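You operate a simulated robot arm through the tools that you are given. There is no shell and no other tool. Be economical: measure what you need, move in short steps, check, and stop when the job is done.

The job below is to be done with a simulated robot arm. You get a single attempt, and the scene is never put back.

## Task
Test the switch with the white plunger and sort it by the lamp.
Fine: selector on PART, into the nest, press TEST once, push its plunger; green lamp, green tray; red lamp, red tray. Set down upright: what you pick out.

Only the result counts: the job must be done as asked and must still hold three seconds after the hand-in. Knocking over, shifting, dropping, spilling or breaking anything else fails it.

## Robot
A 7-joint arm with a two-finger parallel gripper on a trunk, on a base that drives. Base frame: it is fixed to the floor where the robot stands at the start and does not move with it; the origin is under the middle of the robot, x ahead of it, y to its left, z up; the surface under the hand at the start is at about z = 0.82. Units: m, rad, N and s.
With the tool pointing down near the work surface it reaches from about 0.32 to 0.8 m from the robot's upright axis, wherever it stands. Its first joint turns from -2.897 to 2.897 rad. Places, roughly: inside of the green tray [0.6, 0.1, 0.8]; inside of the part nest [0.5, 0.2, 0.8]; inside of the red tray [0.6, 0.2, 0.8]; lamp switch [0.5, 0.1, 0.9]; selector knob [0.5, -0.1, 0.9]. Payload 3.91 kg.
Tool frame: the origin (TCP) lies between the finger pads and is the grasp point; the fingertips stand 0.03 m ahead of it; z points along the fingers, y is the line along which they close. The gripper opens to 0.11 m. The fingers are 0.02 m wide and 0.01 m thick; the gripper's body (0.048 by 0.112 m) begins 0.055 m behind the TCP.
Orientation is told as [roll, pitch, yaw] about the base's x, y, z axes, in that order, counted from this pose: with the fingers straight down and closing along the base's y, the tool's x points along the base's -x, its y along +y and its z along -z.

## Interface
- The arm moves only by the tool send_rows. Its argument "increments" is a list of rows, each an object of numbers (a shift or turn left out is 0, a gripper value left out holds the last): "x", "y", "z": the shift along the base's x, y, z in m; "wx", "wy", "wz": the turn, a rotation vector about the base's x, y, z in rad; "grip": the opening, from 0 (shut) to 1 (fully open). In form: [{"x": .., "y": .., "z": .., "wx": .., "wy": .., "wz": .., "grip": ..}, ...]. A call has 1 to 10 rows; each row is the pose to reach, as a shift and turn from the pose commanded when the call began. Each row takes 0.2 s and may step no farther than 0.05 m and 0.15 rad from the row before; otherwise, or with a gripper value out of range, the whole call is refused. A pose out of reach is approached as far as the arm can. The call stops where the force on the tool passes 40 N (or 10 N more than at its start, if that is more) or the arm is blocked; 0.2 s more then pass. Each finger travels about 0.108 m/s and halts on what it meets, pressing with about 45 N; the grip force reading is that of the motor and also rises with nothing between the fingers. The clock runs only during rows and for 0.2 s after the last one: add rows that repeat a pose to give the fingers time. It gives the time, the measured TCP pose, the force on the tool (base axes), the opening and the grip force at its end, in the units of the frame above (readings bear some noise), with the torque about the TCP (base axes, N m) and any sound that the robot's microphone picked up, and new pictures: "views" is both (left out), scene, wrist or none.
- Cameras (640 x 400 px; columns grow to the right, rows downward): "scene" is now at [0.0245, 0.1524, 1.5029]; the picture's right is [-0.07, -1.00, 0.00], its down [-0.70, 0.05, -0.71] and it looks along [0.71, -0.05, -0.70] (base axes); focal length 268 px, centre (320, 200). "wrist" rides on the gripper at [0.072, 0.017, -0.103] in the tool frame; the picture's right is [-0.23, 0.97, 0.00], its down [-0.76, -0.18, -0.62] and it looks along [-0.61, -0.14, 0.78] (tool axes); focal length 222 px, centre (320, 200). There is no depth. A picture from a camera that has moved, and an enlarged one, comes with that camera's place and axes in the base frame and with its lens.
- roll_base(legs): drives the robot by 1 to 6 legs, each [ahead, left, turn to the left] in m, m and rad, along the robot's own axes; the way and the turn of a leg run together, so that a leg with both is an arc; at most 1.5 m and 3.142 rad a leg. The arm and the cameras ride along, it lands a little off, and it stops where it bumps. It gives what a move gives, and a new picture of the scene camera.
- turn_head(pan, tilt): turns the head with the scene camera to pan (to the left, within 2.705 rad either way) and tilt (down, from -0.506 to 1.204), counted from straight ahead of the robot. It gives what a move gives, and a new picture of the scene camera.
- enlarge(camera, box): a new picture of the part [left, top, right, bottom] of that camera's present view, enlarged. The clock stands still meanwhile.
- job_done(): hands the job in; it is judged then, once.

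Work in short steps. Places have to be worked out from the pictures, the camera data and where the tool is seen: move nearer, look again, correct. Check each grasp and each placing, and mend what went wrong. You have 120 turns and 260 pictures in all, those below and enlarged ones among them. Open the gripper and draw the arm clear of the work before you hand the job in, unless the task says otherwise; then end with one line.

The tools are called after "Emit:" as name(argument=value, ...) on one line, values as JSON. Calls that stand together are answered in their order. send_rows: Moves the arm, as the interface text tells. Its arguments: {"type":"object","properties":{"increments":{"type":"array","items":{"type":"object","properties":{"x":{"type":"number"},"y":{"type":"number"},"z":{"type":"number"},"wx":{"type":"number"},"wy":{"type":"number"},"wz":{"type":"number"},"grip":{"type":"number"}}}},"views":{"type":"string","enum":["both","scene","wrist","none"]}},"required":["increments"]} The other tools are called the same way: roll_base (legs) drives the base; turn_head (pan, tilt) turns the head that bears the scene camera; enlarge (camera, box) takes an enlarged picture of a part of a camera's view; job_done () hands the job in.

At the start:

```text
time_s: 0.0
eef_pos: [0.3815, 0.1353, 1.1504]
tool_rot: [0.001, 0.0, 0.0]
ft_force: [-0.1, 0.0, -0.1]
wrist_torque: [-0.03, -0.01, 0.0]
width: 0.11
grasp_force: 0.1
robot x, y, heading: [-0.002, 0.0018, 0.004]
head pan, tilt: [-0.068, 0.778]
```

scene: 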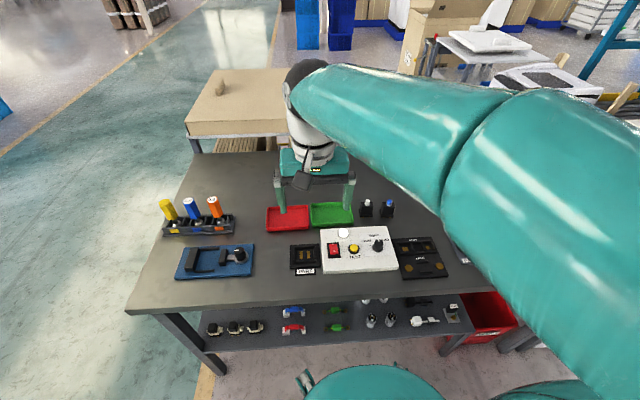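
wrist: 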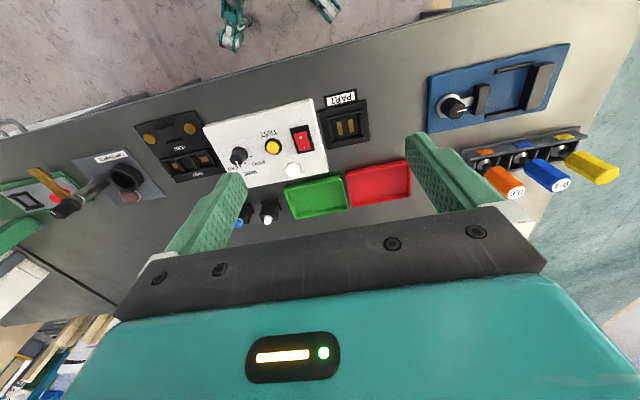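

The switches (white and blue plungers) stand right of the green tray, and the test box sits in the middle. I'll enlarge both views to read the details.

Emit:
enlarge(camera="scene", box=[260, 190, 460, 290])

Emit:
enlarge(camera="wrist", box=[130, 80, 420, 240])

```text
3.20 times, centred on (360, 240) of scene
camera zoom: at [0.0245, 0.1524, 1.5029], right [-0.07, -1.0, 0.0], down [-0.7, 0.05, -0.71], along [0.71, -0.05, -0.7], focal length 856 px, centre (192, 72)
```

zoom: 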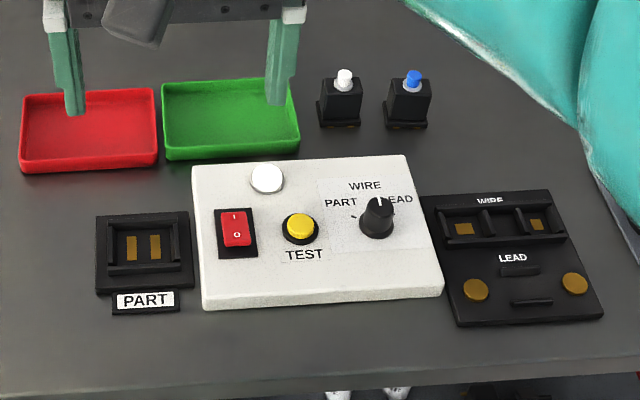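

```text
2.21 times, centred on (275, 160) of wrist
camera zoom: at [0.308, 0.1541, 1.252], right [0.23, 0.97, 0.0], down [0.76, -0.18, 0.62], along [0.61, -0.14, -0.78], focal length 490 px, centre (419, 288)
```

zoom: 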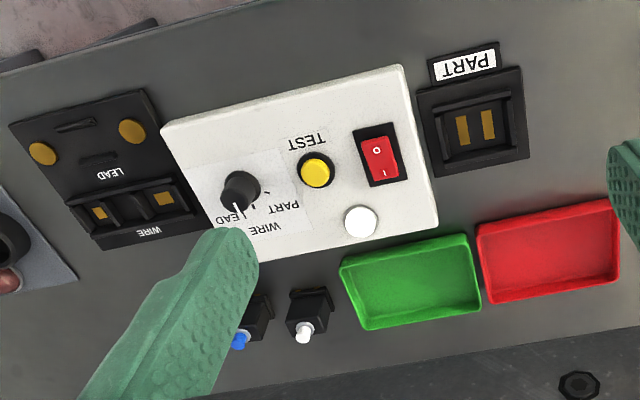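

The knob appears to be at about (0.465, -0.04) and the white switch at about (0.63, -0.05). I'll bring the wrist camera closer over the box.

Emit:
send_rows(increments=[{"y": -0.04, "z": -0.025}, {"y": -0.08, "z": -0.05}, {"y": -0.12, "z": -0.075}, {"y": -0.16, "z": -0.1}, {"y": -0.16, "z": -0.1}])

```text
time_s: 1.2
eef_pos: [0.3813, -0.0254, 1.0507]
tool_rot: [-0.001, 0.0, 0.001]
ft_force: [-0.3, -0.3, -0.5]
wrist_torque: [0.02, -0.01, 0.01]
width: 0.1102
grasp_force: 0.1
robot x, y, heading: [-0.0011, -0.0036, -0.003]
head pan, tilt: [-0.068, 0.778]
camera scene: at [0.0247, 0.1521, 1.503], right [-0.07, -1.0, 0.0], down [-0.7, 0.05, -0.71], along [0.71, -0.05, -0.7], focal length 268 px, centre (320, 200)
camera wrist: at [0.3077, -0.0069, 1.1516], right [0.23, 0.97, 0.0], down [0.76, -0.18, 0.62], along [0.61, -0.14, -0.78], focal length 222 px, centre (320, 200)
```

scene: 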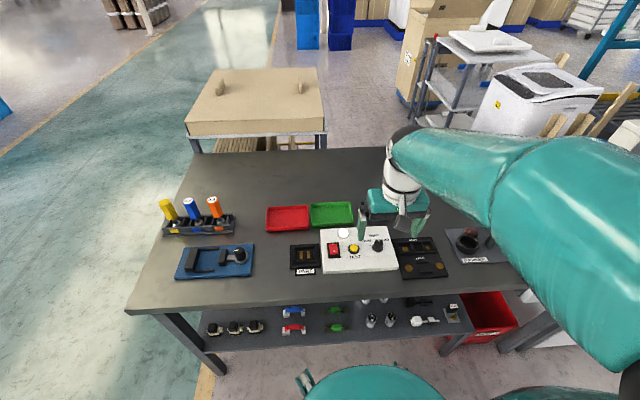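
wrist: 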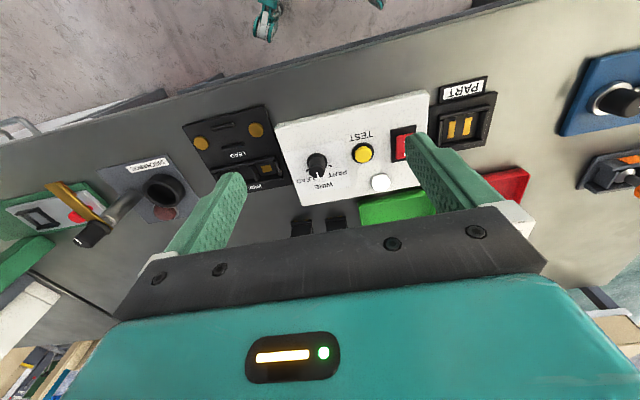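

Emit:
enlarge(camera="wrist", box=[260, 90, 440, 202])

```text
3.56 times, centred on (350, 146) of wrist
camera zoom: at [0.3077, -0.0069, 1.1516], right [0.23, 0.97, 0.0], down [0.76, -0.18, 0.62], along [0.61, -0.14, -0.78], focal length 790 px, centre (213, 392)
```

zoom: 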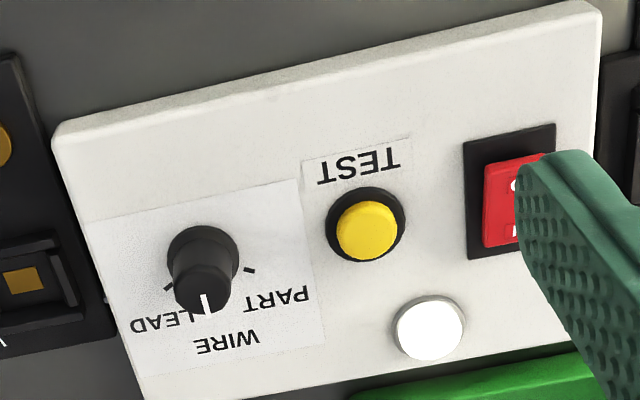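

The pointer is on WIRE, and the PART tick is about 55° counter-clockwise from it. The knob is at about (0.464, -0.046) with its top near z≈0.89. I'll move above it, pre-turn the hand by -0.5 rad and narrow the grip.

Emit:
send_rows(increments=[{"x": 0.02, "y": -0.005, "wz": -0.14, "grip": 0.55}, {"x": 0.04, "y": -0.01, "wz": -0.28, "grip": 0.55}, {"x": 0.06, "y": -0.015, "wz": -0.42, "z": -0.03, "grip": 0.55}, {"x": 0.083, "y": -0.02, "wz": -0.5, "z": -0.07, "grip": 0.55}, {"x": 0.083, "y": -0.02, "wz": -0.5, "z": -0.1, "grip": 0.55}, {"x": 0.083, "y": -0.02, "wz": -0.5, "z": -0.1, "grip": 0.55}])

Emit:
enlarge(camera="scene", box=[310, 190, 450, 290])

```text
time_s: 2.6
eef_pos: [0.4642, -0.046, 0.9496]
tool_rot: [0.0, 0.0, -0.502]
ft_force: [-0.2, 0.0, 0.7]
wrist_torque: [-0.02, 0.01, 0.04]
width: 0.0603
grasp_force: 0.0
robot x, y, heading: [-0.001, 0.0012, 0.004]
head pan, tilt: [-0.068, 0.778]
camera scene: at [0.0251, 0.1523, 1.5029], right [-0.07, -1.0, 0.0], down [-0.7, 0.05, -0.71], along [0.71, -0.05, -0.7], focal length 268 px, centre (320, 200)
camera wrist: at [0.4075, 0.0049, 1.0511], right [0.67, 0.75, 0.0], down [0.58, -0.52, 0.62], along [0.46, -0.42, -0.78], focal length 222 px, centre (320, 200)
```

scene: 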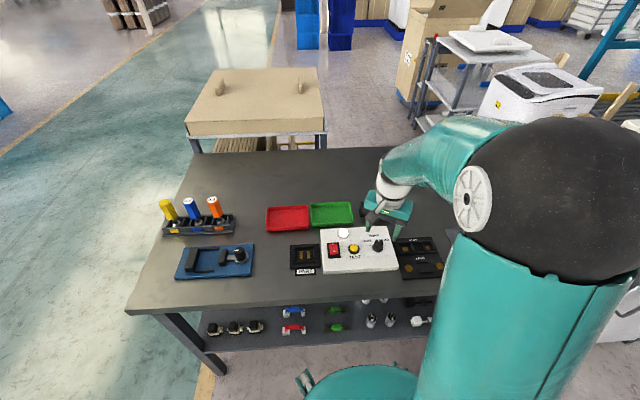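
wrist: 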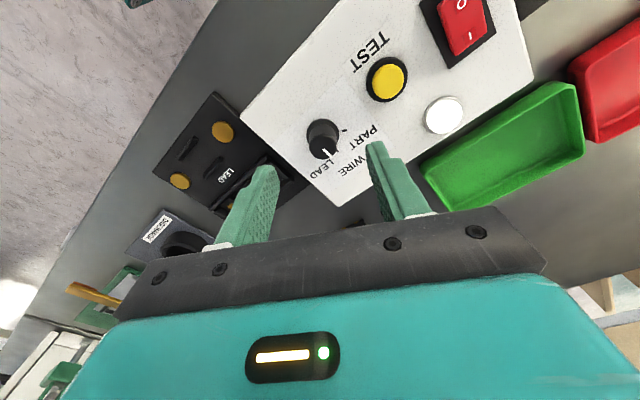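

```text
4.00 times, centred on (380, 240) of scene
camera zoom: at [0.0251, 0.1523, 1.5029], right [-0.07, -1.0, 0.0], down [-0.7, 0.05, -0.71], along [0.71, -0.05, -0.7], focal length 1070 px, centre (80, 40)
```

zoom: 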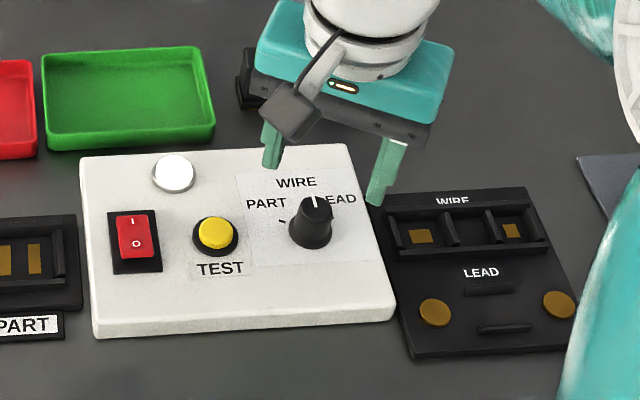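

Triangulating the views puts the panel near z≈0.845 and the knob axis at about (0.468, -0.047). I'll descend so the tips are at about z=0.855 and close on the knob.

Emit:
send_rows(increments=[{"x": 0.004, "y": -0.001, "z": -0.03}, {"x": 0.004, "y": -0.001, "z": -0.05}, {"x": 0.004, "y": -0.001, "z": -0.064}, {"x": 0.004, "y": -0.001, "z": -0.064, "grip": 0.1}, {"x": 0.004, "y": -0.001, "z": -0.064, "grip": 0.1}, {"x": 0.004, "y": -0.001, "z": -0.064, "grip": 0.1}])

Emit:
enlarge(camera="scene", box=[310, 190, 450, 290])

```text
time_s: 4.0
eef_pos: [0.4651, -0.0476, 0.884]
tool_rot: [0.0, 0.0, -0.503]
ft_force: [-12.6, -20.9, -0.2]
wrist_torque: [-0.55, -0.71, -0.23]
width: 0.0257
grasp_force: 44.7
robot x, y, heading: [-0.0026, 0.0042, 0.002]
head pan, tilt: [-0.068, 0.778]
camera scene: at [0.0242, 0.1518, 1.503], right [-0.07, -1.0, 0.0], down [-0.7, 0.05, -0.71], along [0.71, -0.05, -0.7], focal length 268 px, centre (320, 200)
camera wrist: at [0.4094, 0.0044, 0.9872], right [0.67, 0.74, 0.0], down [0.58, -0.52, 0.62], along [0.46, -0.42, -0.78], focal length 222 px, centre (320, 200)
```

scene: 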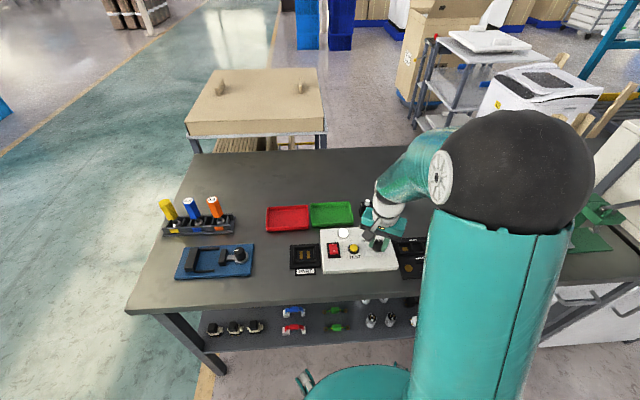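
wrist: 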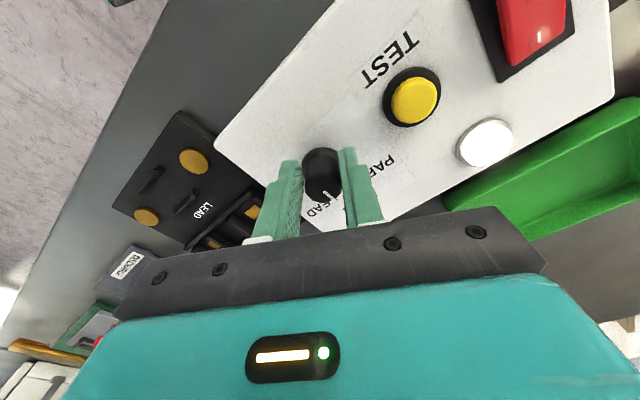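

```text
4.00 times, centred on (380, 240) of scene
camera zoom: at [0.0242, 0.1518, 1.503], right [-0.07, -1.0, 0.0], down [-0.7, 0.05, -0.71], along [0.71, -0.05, -0.7], focal length 1070 px, centre (80, 40)
```

zoom: 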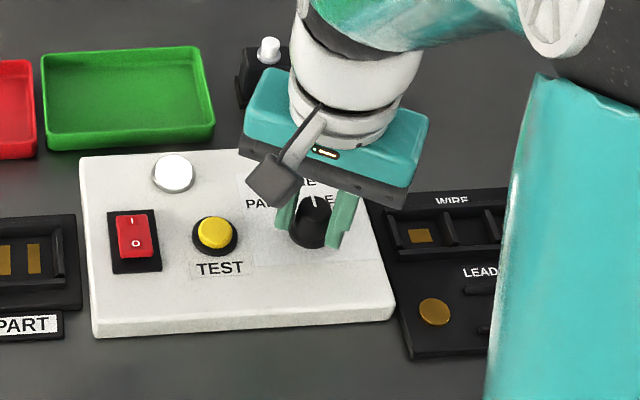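

The knob is gripped, with a side load along the closing line. I'll shift slightly to relieve it, then turn counter-clockwise.

Emit:
send_rows(increments=[{"x": -0.0015, "y": -0.003}, {"x": -0.0015, "y": -0.003, "wz": 0.1}, {"x": -0.0015, "y": -0.003, "wz": 0.2}, {"x": -0.0015, "y": -0.003, "wz": 0.3}, {"x": -0.0015, "y": -0.003, "wz": 0.4}, {"x": -0.0015, "y": -0.003, "wz": 0.5}])

Emit:
enlarge(camera="scene", box=[310, 190, 450, 290])

```text
time_s: 5.3
eef_pos: [0.4643, -0.0501, 0.886]
tool_rot: [-0.001, 0.004, -0.073]
ft_force: [-4.9, -3.4, 6.1]
wrist_torque: [-0.02, 0.24, -0.01]
width: 0.0256
grasp_force: 45.2
robot x, y, heading: [0.002, -0.0033, -0.003]
head pan, tilt: [-0.068, 0.778]
stopped in row 6: the force on the tool passed its limit at 42 N (the readings are from after the stop); the commanded pose is now the measured one
camera scene: at [0.0245, 0.1522, 1.503], right [-0.07, -1.0, 0.0], down [-0.7, 0.05, -0.71], along [0.71, -0.05, -0.7], focal length 268 px, centre (320, 200)
camera wrist: at [0.3933, -0.027, 0.9876], right [0.3, 0.95, 0.0], down [0.75, -0.23, 0.62], along [0.59, -0.19, -0.79], focal length 222 px, centre (320, 200)
```

scene: 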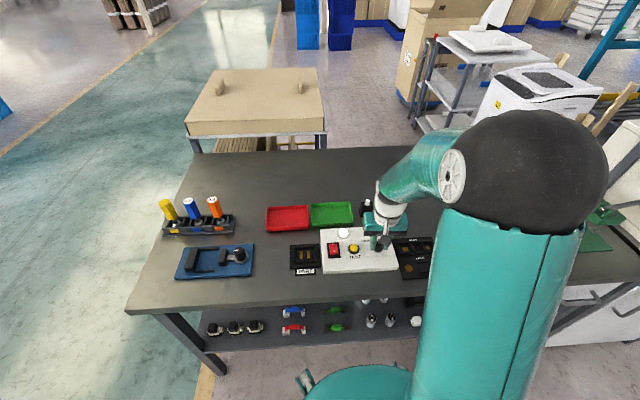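
wrist: 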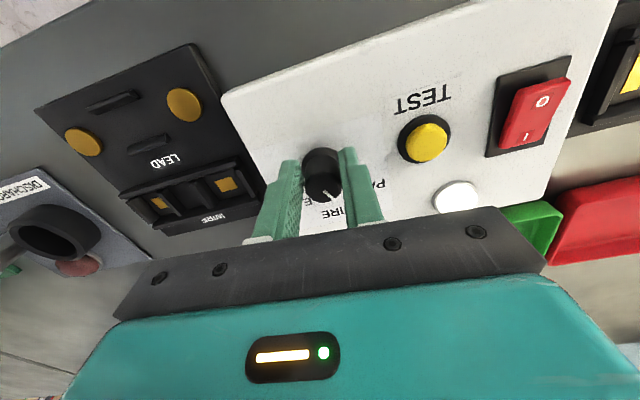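

```text
4.00 times, centred on (380, 240) of scene
camera zoom: at [0.0245, 0.1522, 1.503], right [-0.07, -1.0, 0.0], down [-0.7, 0.05, -0.71], along [0.71, -0.05, -0.7], focal length 1070 px, centre (80, 40)
```

zoom: 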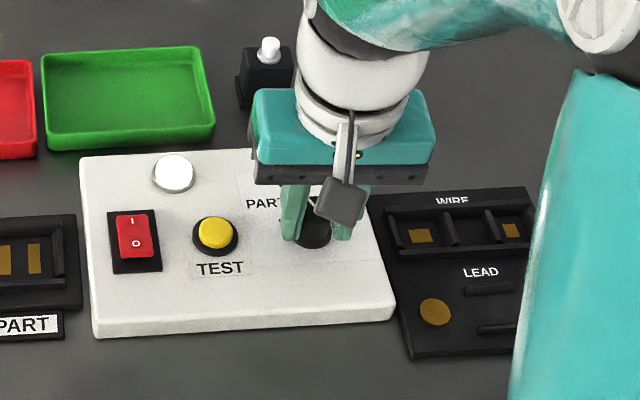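

The pointer keeps its place between the fingers, so the knob is turning with the hand (about 0.43 rad so far). The load is relieved, so I'll continue in small steps.

Emit:
send_rows(increments=[{"wz": 0.06}, {"wz": 0.12}, {"wz": 0.18}, {"wz": 0.24}, {"wz": 0.3}, {"wz": 0.36}], views="wrist")

```text
time_s: 6.6
eef_pos: [0.4657, -0.0533, 0.8844]
tool_rot: [-0.005, 0.007, 0.236]
ft_force: [-0.6, -2.2, 3.4]
wrist_torque: [-0.09, 0.61, -0.02]
width: 0.0255
grasp_force: 44.7
robot x, y, heading: [0.0005, 0.0002, -0.001]
head pan, tilt: [-0.068, 0.778]
stopped in row 6: the force on the tool passed its limit at 41 N (the readings are from after the stop); the commanded pose is now the measured one
camera wrist: at [0.39, -0.0518, 0.9874], right [-0.01, 1.0, -0.01], down [0.78, 0.01, 0.62], along [0.62, 0.0, -0.78], focal length 222 px, centre (320, 200)
```

wrist: 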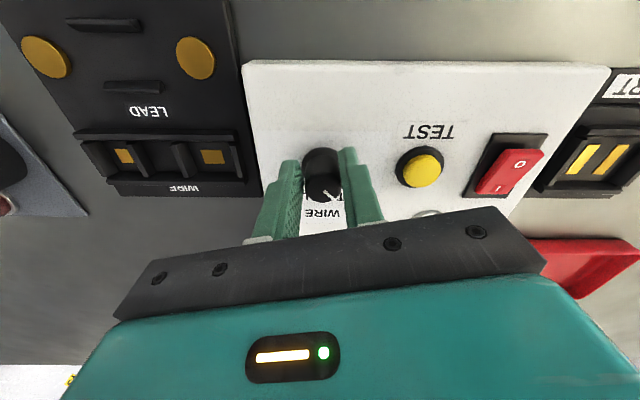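

The TCP is orbiting the knob axis by about 5 mm. I'll look closely at the pointer angle before going on.

Emit:
enlarge(camera="wrist", box=[270, 130, 390, 240])

```text
3.64 times, centred on (330, 185) of wrist
camera zoom: at [0.39, -0.0518, 0.9874], right [-0.01, 1.0, -0.01], down [0.78, 0.01, 0.62], along [0.62, 0.0, -0.78], focal length 808 px, centre (284, 254)
```

zoom: 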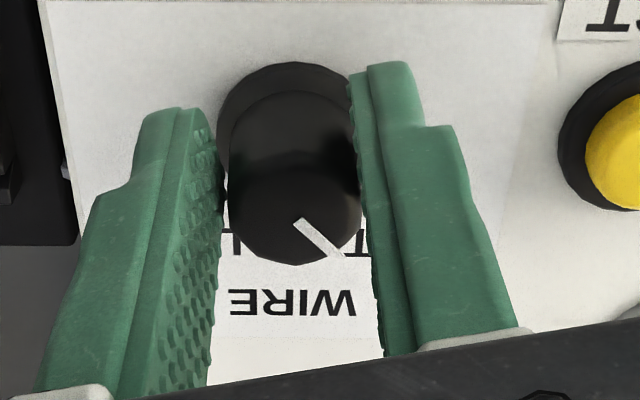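

The pointer is at about 45°, which fits the PART tick (estimates 40–52°), and the last force spike may be the end stop. I'll release, rise and look.

Emit:
send_rows(increments=[{"grip": 0.5}, {"grip": 0.5}, {"grip": 0.5}, {"z": 0.03}, {"z": 0.07}, {"z": 0.1, "x": -0.02}, {"z": 0.13, "x": -0.06}], views="wrist")

Emit:
enlarge(camera="scene", box=[310, 190, 450, 290])

Emit:
enlarge(camera="wrist", box=[270, 60, 430, 180])

```text
time_s: 8.2
eef_pos: [0.4034, -0.0537, 1.016]
tool_rot: [-0.005, 0.008, 0.238]
ft_force: [-0.3, -0.2, -0.7]
wrist_torque: [-0.03, 0.06, 0.0]
width: 0.0549
grasp_force: 0.1
robot x, y, heading: [-0.0023, 0.0036, -0.003]
head pan, tilt: [-0.068, 0.778]
camera wrist: at [0.329, -0.0526, 1.1176], right [-0.01, 1.0, -0.01], down [0.79, 0.01, 0.62], along [0.62, 0.0, -0.79], focal length 222 px, centre (320, 200)
```

wrist: 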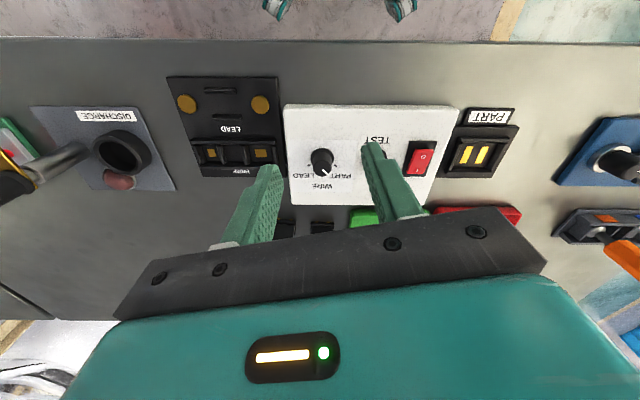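

```text
4.00 times, centred on (380, 240) of scene
camera zoom: at [0.0268, 0.1522, 1.5029], right [-0.07, -1.0, 0.0], down [-0.7, 0.05, -0.71], along [0.71, -0.05, -0.7], focal length 1070 px, centre (80, 40)
```

zoom: 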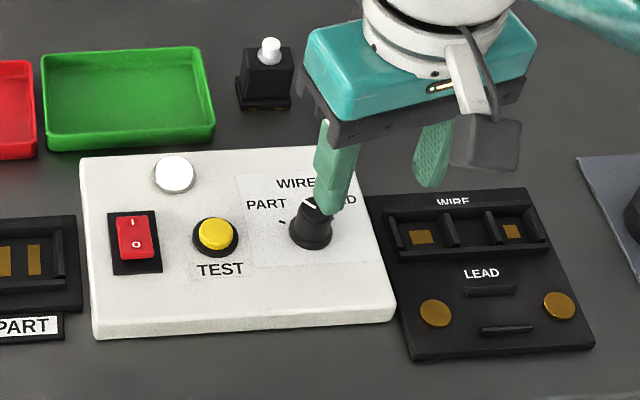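

```text
3.33 times, centred on (350, 120) of wrist
camera zoom: at [0.329, -0.0526, 1.1176], right [-0.01, 1.0, -0.01], down [0.79, 0.01, 0.62], along [0.62, 0.0, -0.79], focal length 740 px, centre (220, 467)
```

zoom: 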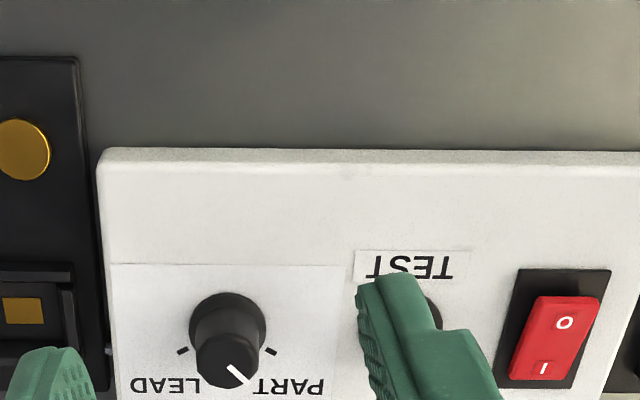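

The knob now points at roughly 36–40°, short of the tick at about 55°. I'll regrip centred on the axis (0.4685, -0.0495) at yaw ≈0 and turn further.

Emit:
send_rows(increments=[{"x": 0.035, "y": 0.004, "wz": -0.12, "grip": 0.55}, {"x": 0.065, "y": 0.0042, "z": -0.03, "wz": -0.24, "grip": 0.55}, {"x": 0.065, "y": 0.0042, "z": -0.08, "wz": -0.24, "grip": 0.55}, {"x": 0.065, "y": 0.0042, "z": -0.12, "wz": -0.24}, {"x": 0.065, "y": 0.0042, "z": -0.132, "wz": -0.24}, {"x": 0.065, "y": 0.0042, "z": -0.132, "wz": -0.24, "grip": 0.1}, {"x": 0.065, "y": 0.0042, "z": -0.132, "wz": -0.24, "grip": 0.1}, {"x": 0.065, "y": 0.0042, "z": -0.132, "wz": -0.24, "grip": 0.1}], views="wrist")

```text
time_s: 10.0
eef_pos: [0.4693, -0.0518, 0.8856]
tool_rot: [-0.006, 0.006, -0.005]
ft_force: [0.7, -12.7, -9.9]
wrist_torque: [0.29, -1.29, -0.08]
width: 0.0251
grasp_force: 44.9
robot x, y, heading: [0.0027, -0.001, 0.003]
head pan, tilt: [-0.068, 0.778]
camera wrist: at [0.3959, -0.032, 0.9876], right [0.23, 0.97, -0.01], down [0.76, -0.18, 0.62], along [0.6, -0.15, -0.78], focal length 222 px, centre (320, 200)
```

wrist: 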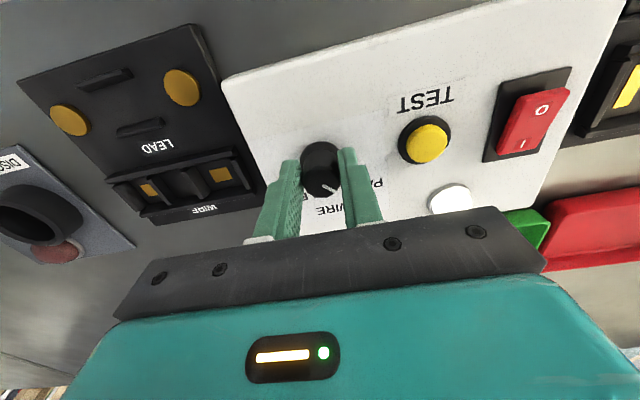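

The knob is gripped again, with its axis at y≈-0.052. I'll relieve the side load and turn about 0.4 rad.

Emit:
send_rows(increments=[{"y": -0.002, "z": 0.001}, {"y": -0.002, "z": 0.001, "wz": 0.08}, {"y": -0.002, "z": 0.001, "wz": 0.16}, {"y": -0.002, "z": 0.001, "wz": 0.24}, {"y": -0.002, "z": 0.001, "wz": 0.32}, {"y": -0.002, "z": 0.001, "wz": 0.4}], views="wrist")

Emit:
enlarge(camera="wrist", box=[270, 130, 390, 240])

```text
time_s: 11.4
eef_pos: [0.4702, -0.0519, 0.8853]
tool_rot: [-0.006, 0.002, 0.395]
ft_force: [-3.8, -33.0, 10.2]
wrist_torque: [-0.28, 0.42, -0.6]
width: 0.0255
grasp_force: 45.1
robot x, y, heading: [-0.0004, -0.0037, 0.002]
head pan, tilt: [-0.068, 0.778]
camera wrist: at [0.3959, -0.0627, 0.9873], right [-0.17, 0.99, -0.01], down [0.77, 0.13, 0.62], along [0.62, 0.1, -0.78], focal length 222 px, centre (320, 200)
```

wrist: 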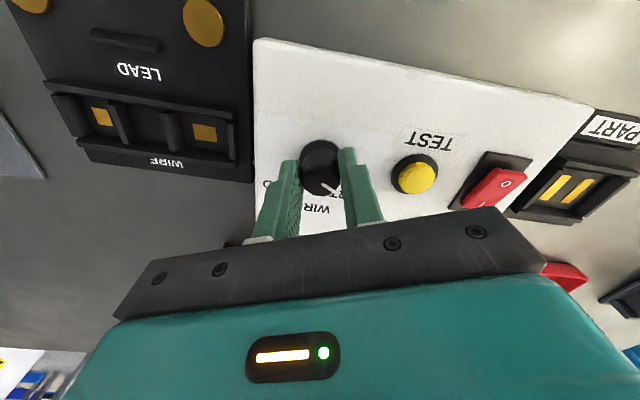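

```text
3.64 times, centred on (330, 185) of wrist
camera zoom: at [0.3959, -0.0627, 0.9873], right [-0.17, 0.99, -0.01], down [0.77, 0.13, 0.62], along [0.62, 0.1, -0.78], focal length 808 px, centre (284, 254)
```

zoom: 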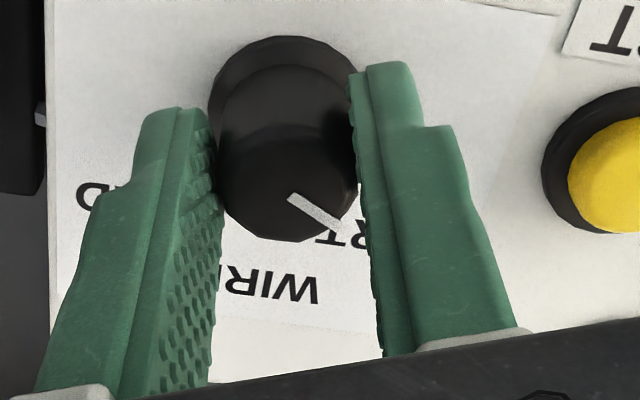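

The pointer is now at about 60° and a resisting torque shows. I'll release, withdraw and look.

Emit:
send_rows(increments=[{"grip": 0.5}, {"grip": 0.5}, {"grip": 0.5}, {"z": 0.03}, {"z": 0.07}, {"z": 0.1, "x": -0.02}, {"z": 0.13, "x": -0.06, "wz": -0.13}, {"z": 0.13, "x": -0.06, "wz": -0.26}], views="wrist")

Emit:
enlarge(camera="scene", box=[330, 210, 420, 270])

Emit:
enlarge(camera="wrist", box=[270, 90, 430, 190])

```text
time_s: 13.2
eef_pos: [0.4102, -0.052, 1.0155]
tool_rot: [-0.005, 0.003, 0.134]
ft_force: [-0.6, 0.6, -0.2]
wrist_torque: [0.01, -0.05, -0.02]
width: 0.0548
grasp_force: 0.0
robot x, y, heading: [-0.0017, -0.0003, 0.003]
head pan, tilt: [-0.068, 0.778]
camera wrist: at [0.3349, -0.0428, 1.1165], right [0.09, 1.0, -0.01], down [0.78, -0.07, 0.62], along [0.62, -0.06, -0.78], focal length 222 px, centre (320, 200)
```

wrist: 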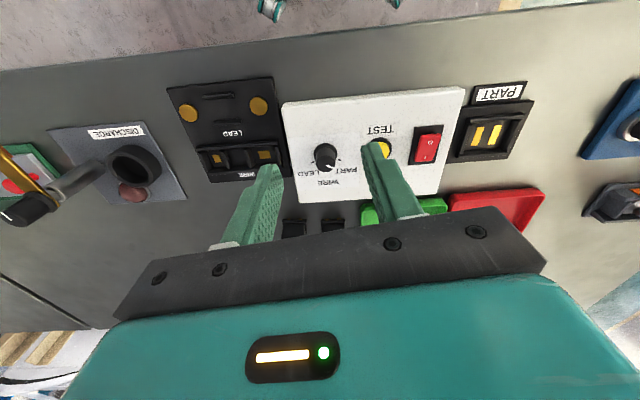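

```text
6.67 times, centred on (375, 240) of scene
camera zoom: at [0.0228, 0.1523, 1.503], right [-0.07, -1.0, 0.0], down [-0.7, 0.05, -0.71], along [0.71, -0.05, -0.7], focal length 1783 px, centre (-47, -67)
```

zoom: 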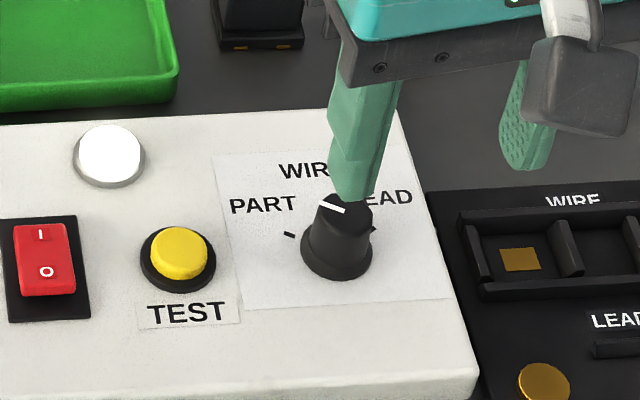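

```text
4.00 times, centred on (350, 140) of wrist
camera zoom: at [0.3349, -0.0428, 1.1165], right [0.09, 1.0, -0.01], down [0.78, -0.07, 0.62], along [0.62, -0.06, -0.78], focal length 888 px, centre (200, 440)
```

zoom: 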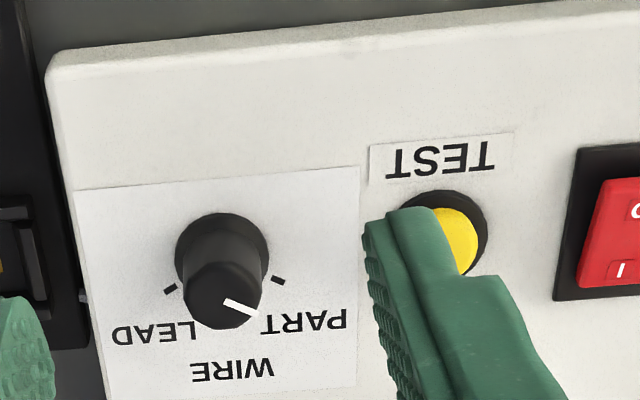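

The selector now points along the PART tick. Next I'll check the rocker's state and the lamp, and look at the switch.

Emit:
enlarge(camera="scene", box=[280, 225, 350, 280])

Emit:
enlarge(camera="wrist", box=[400, 70, 550, 190])

```text
7.27 times, centred on (315, 252) of scene
camera zoom: at [0.0228, 0.1523, 1.503], right [-0.07, -1.0, 0.0], down [-0.7, 0.05, -0.71], along [0.71, -0.05, -0.7], focal length 1946 px, centre (356, -182)
```

zoom: 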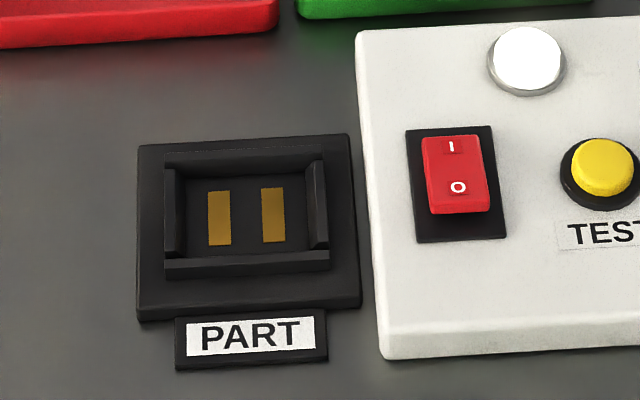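

```text
3.33 times, centred on (475, 130) of wrist
camera zoom: at [0.3349, -0.0428, 1.1165], right [0.09, 1.0, -0.01], down [0.78, -0.07, 0.62], along [0.62, -0.06, -0.78], focal length 740 px, centre (-197, 433)
```

zoom: 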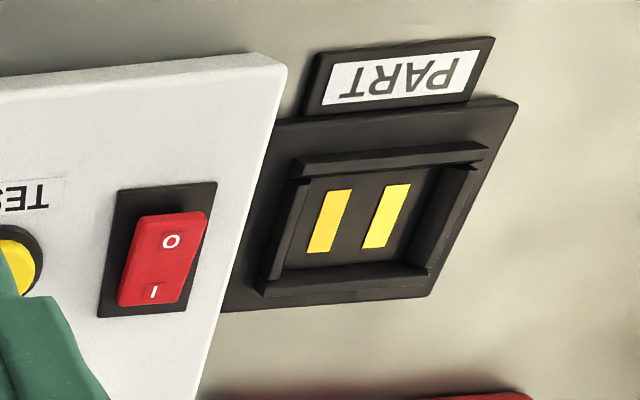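

The rocker's I side looks pressed (on). Now I'll move the wrist camera toward the two switches.

Emit:
send_rows(increments=[{"x": 0.04, "wz": -0.07, "grip": 0.7}, {"x": 0.08, "wz": -0.134, "grip": 0.7}, {"x": 0.12, "wz": -0.134}, {"x": 0.12, "wz": -0.134}])

Emit:
enlarge(camera="wrist", box=[240, 100, 400, 220])

Emit:
enlarge(camera="scene", box=[340, 180, 420, 240])

```text
time_s: 14.2
eef_pos: [0.5304, -0.0496, 1.0141]
tool_rot: [-0.005, 0.005, 0.001]
ft_force: [-0.6, 0.8, -0.2]
wrist_torque: [0.03, 0.02, 0.0]
width: 0.0769
grasp_force: 0.0
robot x, y, heading: [0.0043, -0.0004, 0.001]
head pan, tilt: [-0.068, 0.778]
camera scene: at [0.0257, 0.1523, 1.5029], right [-0.07, -1.0, 0.0], down [-0.7, 0.05, -0.71], along [0.71, -0.05, -0.7], focal length 268 px, centre (320, 200)
camera wrist: at [0.4577, -0.0308, 1.116], right [0.23, 0.97, -0.01], down [0.77, -0.17, 0.62], along [0.6, -0.14, -0.78], focal length 222 px, centre (320, 200)
```

scene: 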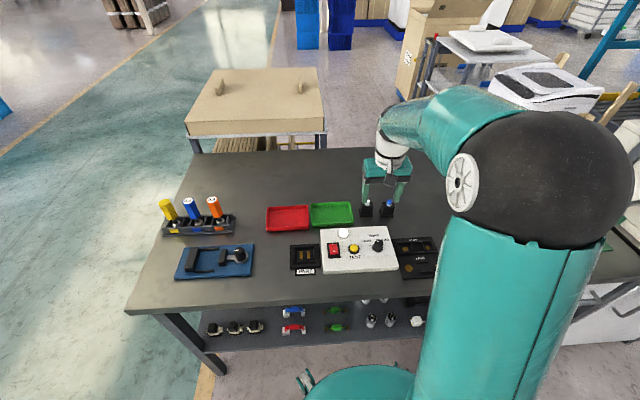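
wrist: 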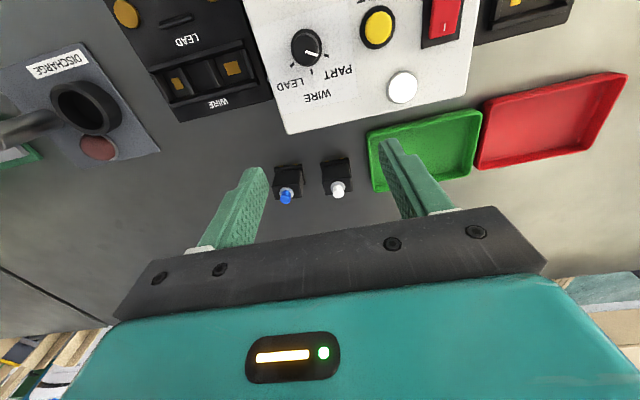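

```text
3.33 times, centred on (320, 160) of wrist
camera zoom: at [0.4577, -0.0308, 1.116], right [0.23, 0.97, -0.01], down [0.77, -0.17, 0.62], along [0.6, -0.14, -0.78], focal length 740 px, centre (320, 333)
```

zoom: 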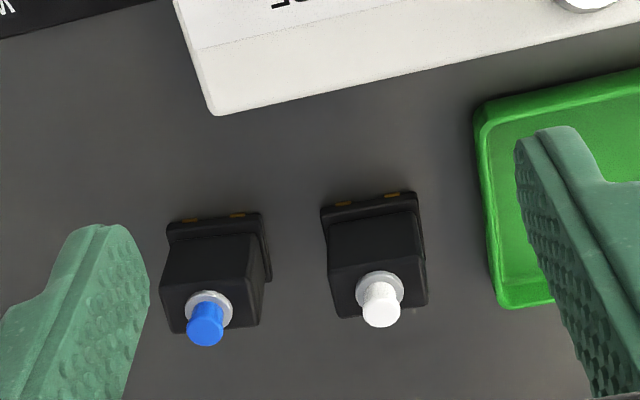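

```text
6.67 times, centred on (380, 210) of scene
camera zoom: at [0.0257, 0.1523, 1.5029], right [-0.07, -1.0, 0.0], down [-0.7, 0.05, -0.71], along [0.71, -0.05, -0.7], focal length 1783 px, centre (-80, 133)
```

zoom: 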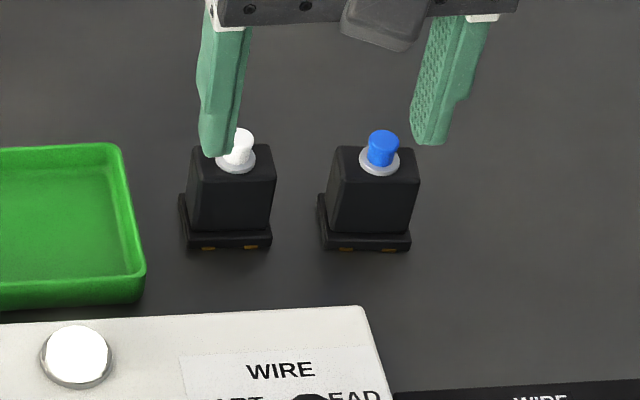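

The white switch appears centred near (0.634, -0.048), with its body top at z≈0.865–0.87. I'll move above it with a narrowed opening, staying clear of the blue switch and the tray.

Emit:
send_rows(increments=[{"x": 0.04, "y": 0.001, "grip": 0.5}, {"x": 0.08, "y": 0.002, "z": -0.02, "grip": 0.5}, {"x": 0.102, "y": 0.002, "z": -0.055, "grip": 0.5}, {"x": 0.102, "y": 0.002, "z": -0.075, "grip": 0.5}, {"x": 0.102, "y": 0.002, "z": -0.075, "grip": 0.5}])

Emit:
enlarge(camera="wrist", box=[240, 100, 400, 220])

Emit:
enlarge(camera="scene", box=[340, 180, 420, 240])

```text
time_s: 15.4
eef_pos: [0.6274, -0.0487, 0.9391]
tool_rot: [-0.005, 0.004, 0.002]
ft_force: [-0.5, -0.5, 1.0]
wrist_torque: [-0.01, -0.01, 0.01]
width: 0.0551
grasp_force: 0.1
robot x, y, heading: [-0.0017, -0.0008, 0.003]
head pan, tilt: [-0.068, 0.778]
camera scene: at [0.0245, 0.1523, 1.5029], right [-0.07, -1.0, 0.0], down [-0.7, 0.05, -0.71], along [0.71, -0.05, -0.7], focal length 268 px, centre (320, 200)
camera wrist: at [0.5547, -0.0309, 1.042], right [0.22, 0.97, -0.01], down [0.76, -0.17, 0.62], along [0.6, -0.14, -0.78], focal length 222 px, centre (320, 200)
```

scene: 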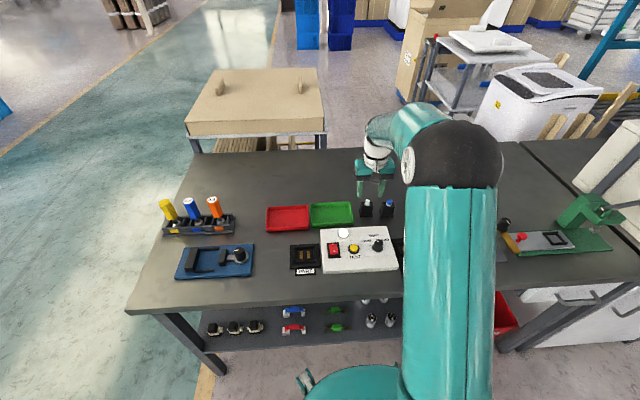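
wrist: 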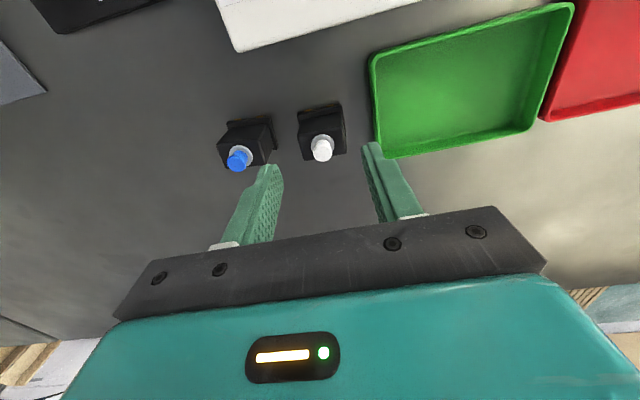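

```text
3.33 times, centred on (320, 160) of wrist
camera zoom: at [0.5547, -0.0309, 1.042], right [0.22, 0.97, -0.01], down [0.76, -0.17, 0.62], along [0.6, -0.14, -0.78], focal length 740 px, centre (320, 333)
```

zoom: 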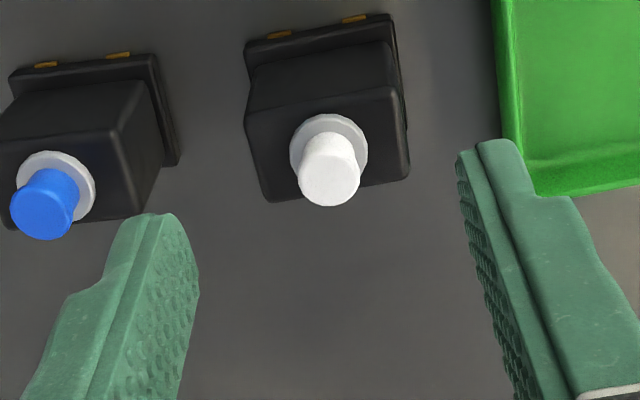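

```text
6.67 times, centred on (380, 210) of scene
camera zoom: at [0.0245, 0.1523, 1.5029], right [-0.07, -1.0, 0.0], down [-0.7, 0.05, -0.71], along [0.71, -0.05, -0.7], focal length 1783 px, centre (-80, 133)
```

zoom: 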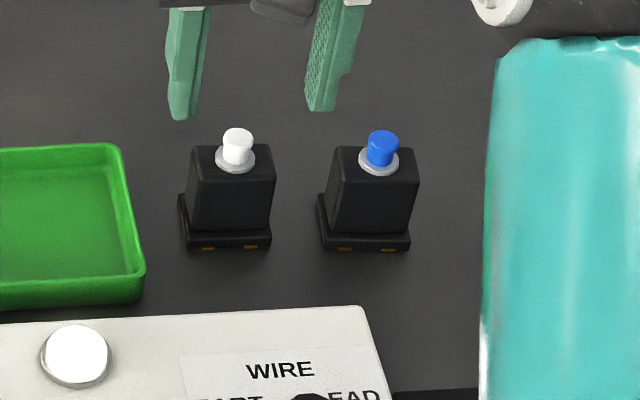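

Two wrist views triangulate the plunger axis at about (0.630, -0.046) with the body top at z≈0.87. I'll reread the pose to see whether the hand has settled.

Emit:
send_rows(increments=[{"x": 0, "y": 0.002}, {"x": 0, "y": 0.002}], views="none")

```text
time_s: 16.0
eef_pos: [0.6297, -0.0469, 0.9403]
tool_rot: [-0.004, 0.006, 0.0]
ft_force: [0.0, 0.0, -0.4]
wrist_torque: [-0.01, -0.01, 0.0]
width: 0.0552
grasp_force: 0.1
robot x, y, heading: [-0.0003, 0.0006, -0.004]
head pan, tilt: [-0.068, 0.778]
```

It settled at about (0.630, -0.047). I'll descend to TCP z≈0.879 so only the upper body is gripped, leaving room for the nest walls, then close.

Emit:
send_rows(increments=[{"z": -0.03}, {"z": -0.05}, {"z": -0.061}, {"z": -0.061}, {"z": -0.061, "grip": 0.15}, {"z": -0.061, "grip": 0.15}, {"z": -0.061, "grip": 0.15}])

Emit:
enlarge(camera="scene", box=[340, 180, 420, 240])

Emit:
enlarge(camera="wrist", box=[240, 100, 400, 220])

```text
time_s: 17.6
eef_pos: [0.6322, -0.0465, 0.8791]
tool_rot: [-0.005, 0.002, 0.003]
ft_force: [-0.6, -0.1, 0.0]
wrist_torque: [0.03, -0.03, 0.02]
width: 0.0389
grasp_force: 44.9
robot x, y, heading: [-0.0016, 0.0016, 0.001]
head pan, tilt: [-0.068, 0.778]
camera scene: at [0.0246, 0.1523, 1.5029], right [-0.07, -1.0, 0.0], down [-0.7, 0.05, -0.71], along [0.71, -0.05, -0.7], focal length 268 px, centre (320, 200)
camera wrist: at [0.5585, -0.0281, 0.9816], right [0.22, 0.97, -0.01], down [0.76, -0.17, 0.62], along [0.6, -0.14, -0.78], focal length 222 px, centre (320, 200)
```

scene: 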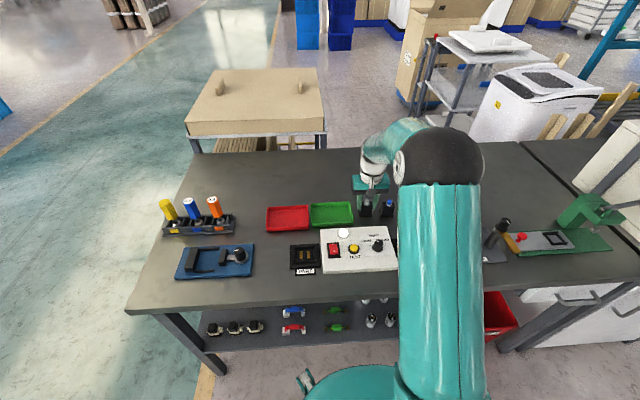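
wrist: 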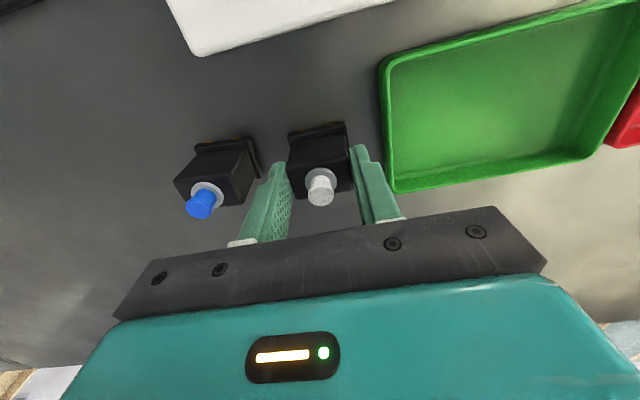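

```text
6.67 times, centred on (380, 210) of scene
camera zoom: at [0.0246, 0.1523, 1.5029], right [-0.07, -1.0, 0.0], down [-0.7, 0.05, -0.71], along [0.71, -0.05, -0.7], focal length 1783 px, centre (-80, 133)
```

zoom: 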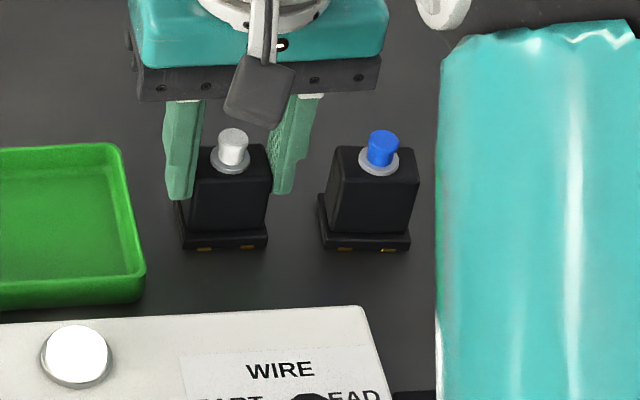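

```text
3.33 times, centred on (320, 160) of wrist
camera zoom: at [0.5585, -0.0281, 0.9816], right [0.22, 0.97, -0.01], down [0.76, -0.17, 0.62], along [0.6, -0.14, -0.78], focal length 740 px, centre (320, 333)
```

zoom: 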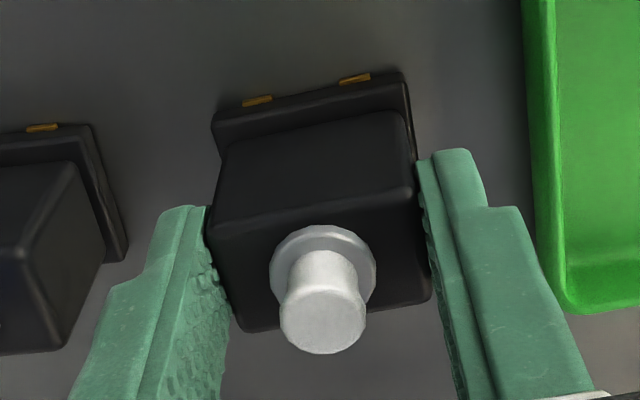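

The switch is held (width 0.039). I'll lift it 0.12 m straight up first.

Emit:
send_rows(increments=[{"z": 0.02}, {"z": 0.05}, {"z": 0.09}, {"z": 0.12}, {"z": 0.12}], views="both")

```text
time_s: 18.8
eef_pos: [0.6294, -0.0485, 1.0003]
tool_rot: [-0.005, 0.005, 0.003]
ft_force: [0.1, -0.3, 0.3]
wrist_torque: [-0.01, -0.03, 0.0]
width: 0.0391
grasp_force: 45.0
robot x, y, heading: [-0.0017, 0.0026, 0.001]
head pan, tilt: [-0.068, 0.778]
camera scene: at [0.024, 0.1523, 1.5029], right [-0.07, -1.0, 0.0], down [-0.7, 0.05, -0.71], along [0.71, -0.05, -0.7], focal length 268 px, centre (320, 200)
camera wrist: at [0.5568, -0.0307, 1.1019], right [0.22, 0.97, -0.01], down [0.76, -0.17, 0.62], along [0.6, -0.14, -0.78], focal length 222 px, centre (320, 200)
```

scene: 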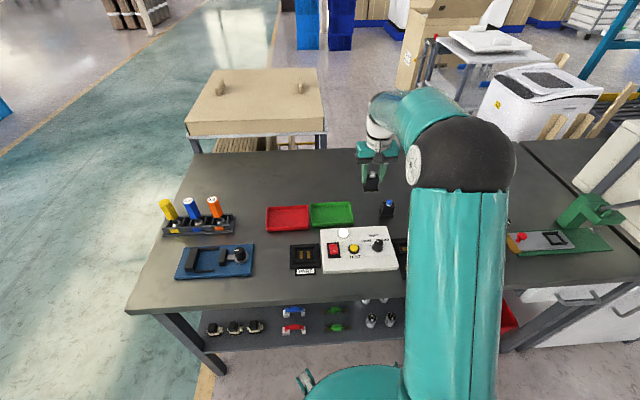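
wrist: 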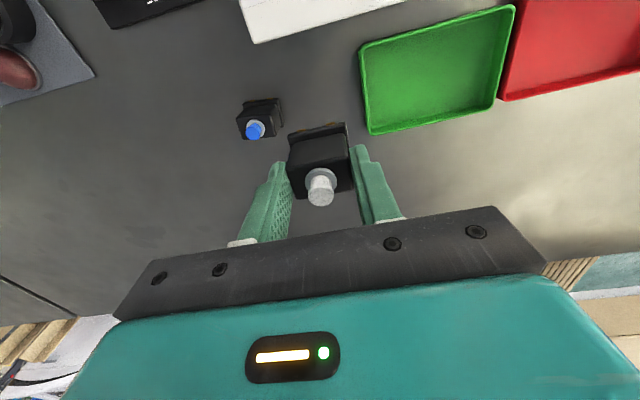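

It is lifted, and the blue switch is undisturbed. I'll carry it toward the nest (estimated (0.470, 0.166)), stopping short at (0.40, 0.165) so the wrist camera can see the nest.

Emit:
send_rows(increments=[{"x": -0.033, "y": 0.03}, {"x": -0.066, "y": 0.06}, {"x": -0.1, "y": 0.09}, {"x": -0.133, "y": 0.12}, {"x": -0.166, "y": 0.15}, {"x": -0.2, "y": 0.18}, {"x": -0.23, "y": 0.213}, {"x": -0.23, "y": 0.213}, {"x": -0.23, "y": 0.213}])

Emit:
enlarge(camera="wrist", box=[230, 70, 410, 210])

Emit:
enlarge(camera="scene", box=[270, 205, 370, 285])

```text
time_s: 20.8
eef_pos: [0.4022, 0.1668, 0.9967]
tool_rot: [-0.005, 0.007, 0.002]
ft_force: [-0.5, -0.2, -1.5]
wrist_torque: [-0.01, 0.02, 0.0]
width: 0.0388
grasp_force: 45.2
robot x, y, heading: [-0.0007, 0.0025, -0.001]
head pan, tilt: [-0.068, 0.778]
camera scene: at [0.0244, 0.1526, 1.5029], right [-0.07, -1.0, 0.0], down [-0.7, 0.05, -0.71], along [0.71, -0.05, -0.7], focal length 268 px, centre (320, 200)
camera wrist: at [0.3284, 0.185, 1.0979], right [0.22, 0.97, -0.01], down [0.76, -0.17, 0.62], along [0.6, -0.14, -0.78], focal length 222 px, centre (320, 200)
```

scene: 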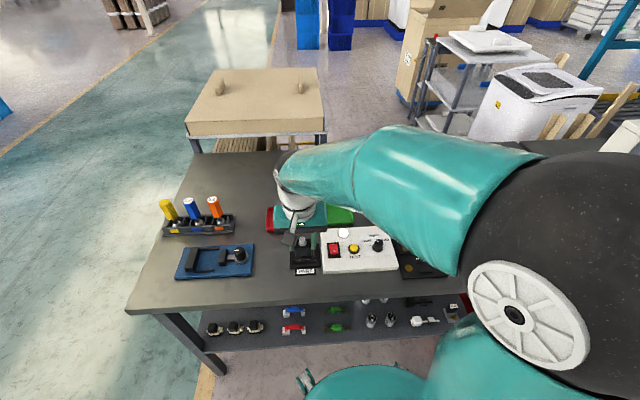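
wrist: 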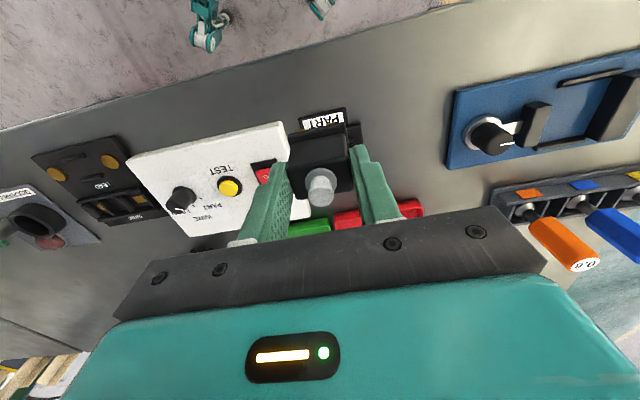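

```text
2.86 times, centred on (320, 140) of wrist
camera zoom: at [0.3284, 0.185, 1.0979], right [0.22, 0.97, -0.01], down [0.76, -0.17, 0.62], along [0.6, -0.14, -0.78], focal length 635 px, centre (320, 371)
```

zoom: 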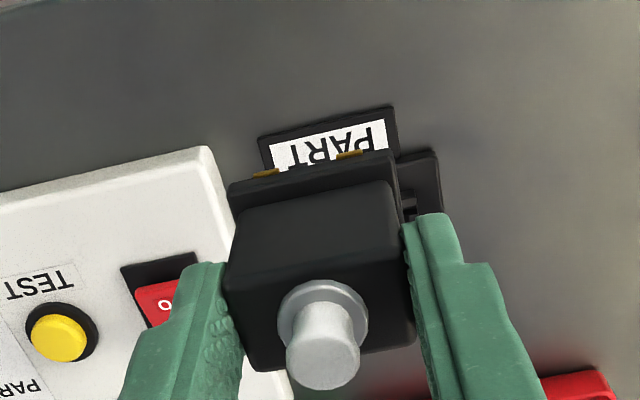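

```text
5.00 times, centred on (320, 245) of scene
camera zoom: at [0.0244, 0.1526, 1.5029], right [-0.07, -1.0, 0.0], down [-0.7, 0.05, -0.71], along [0.71, -0.05, -0.7], focal length 1338 px, centre (320, -25)
```

zoom: 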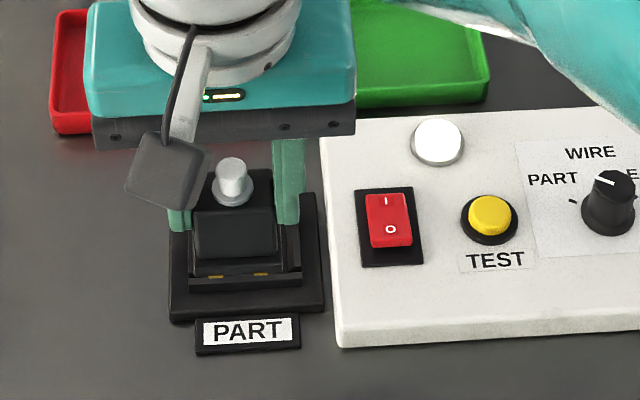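

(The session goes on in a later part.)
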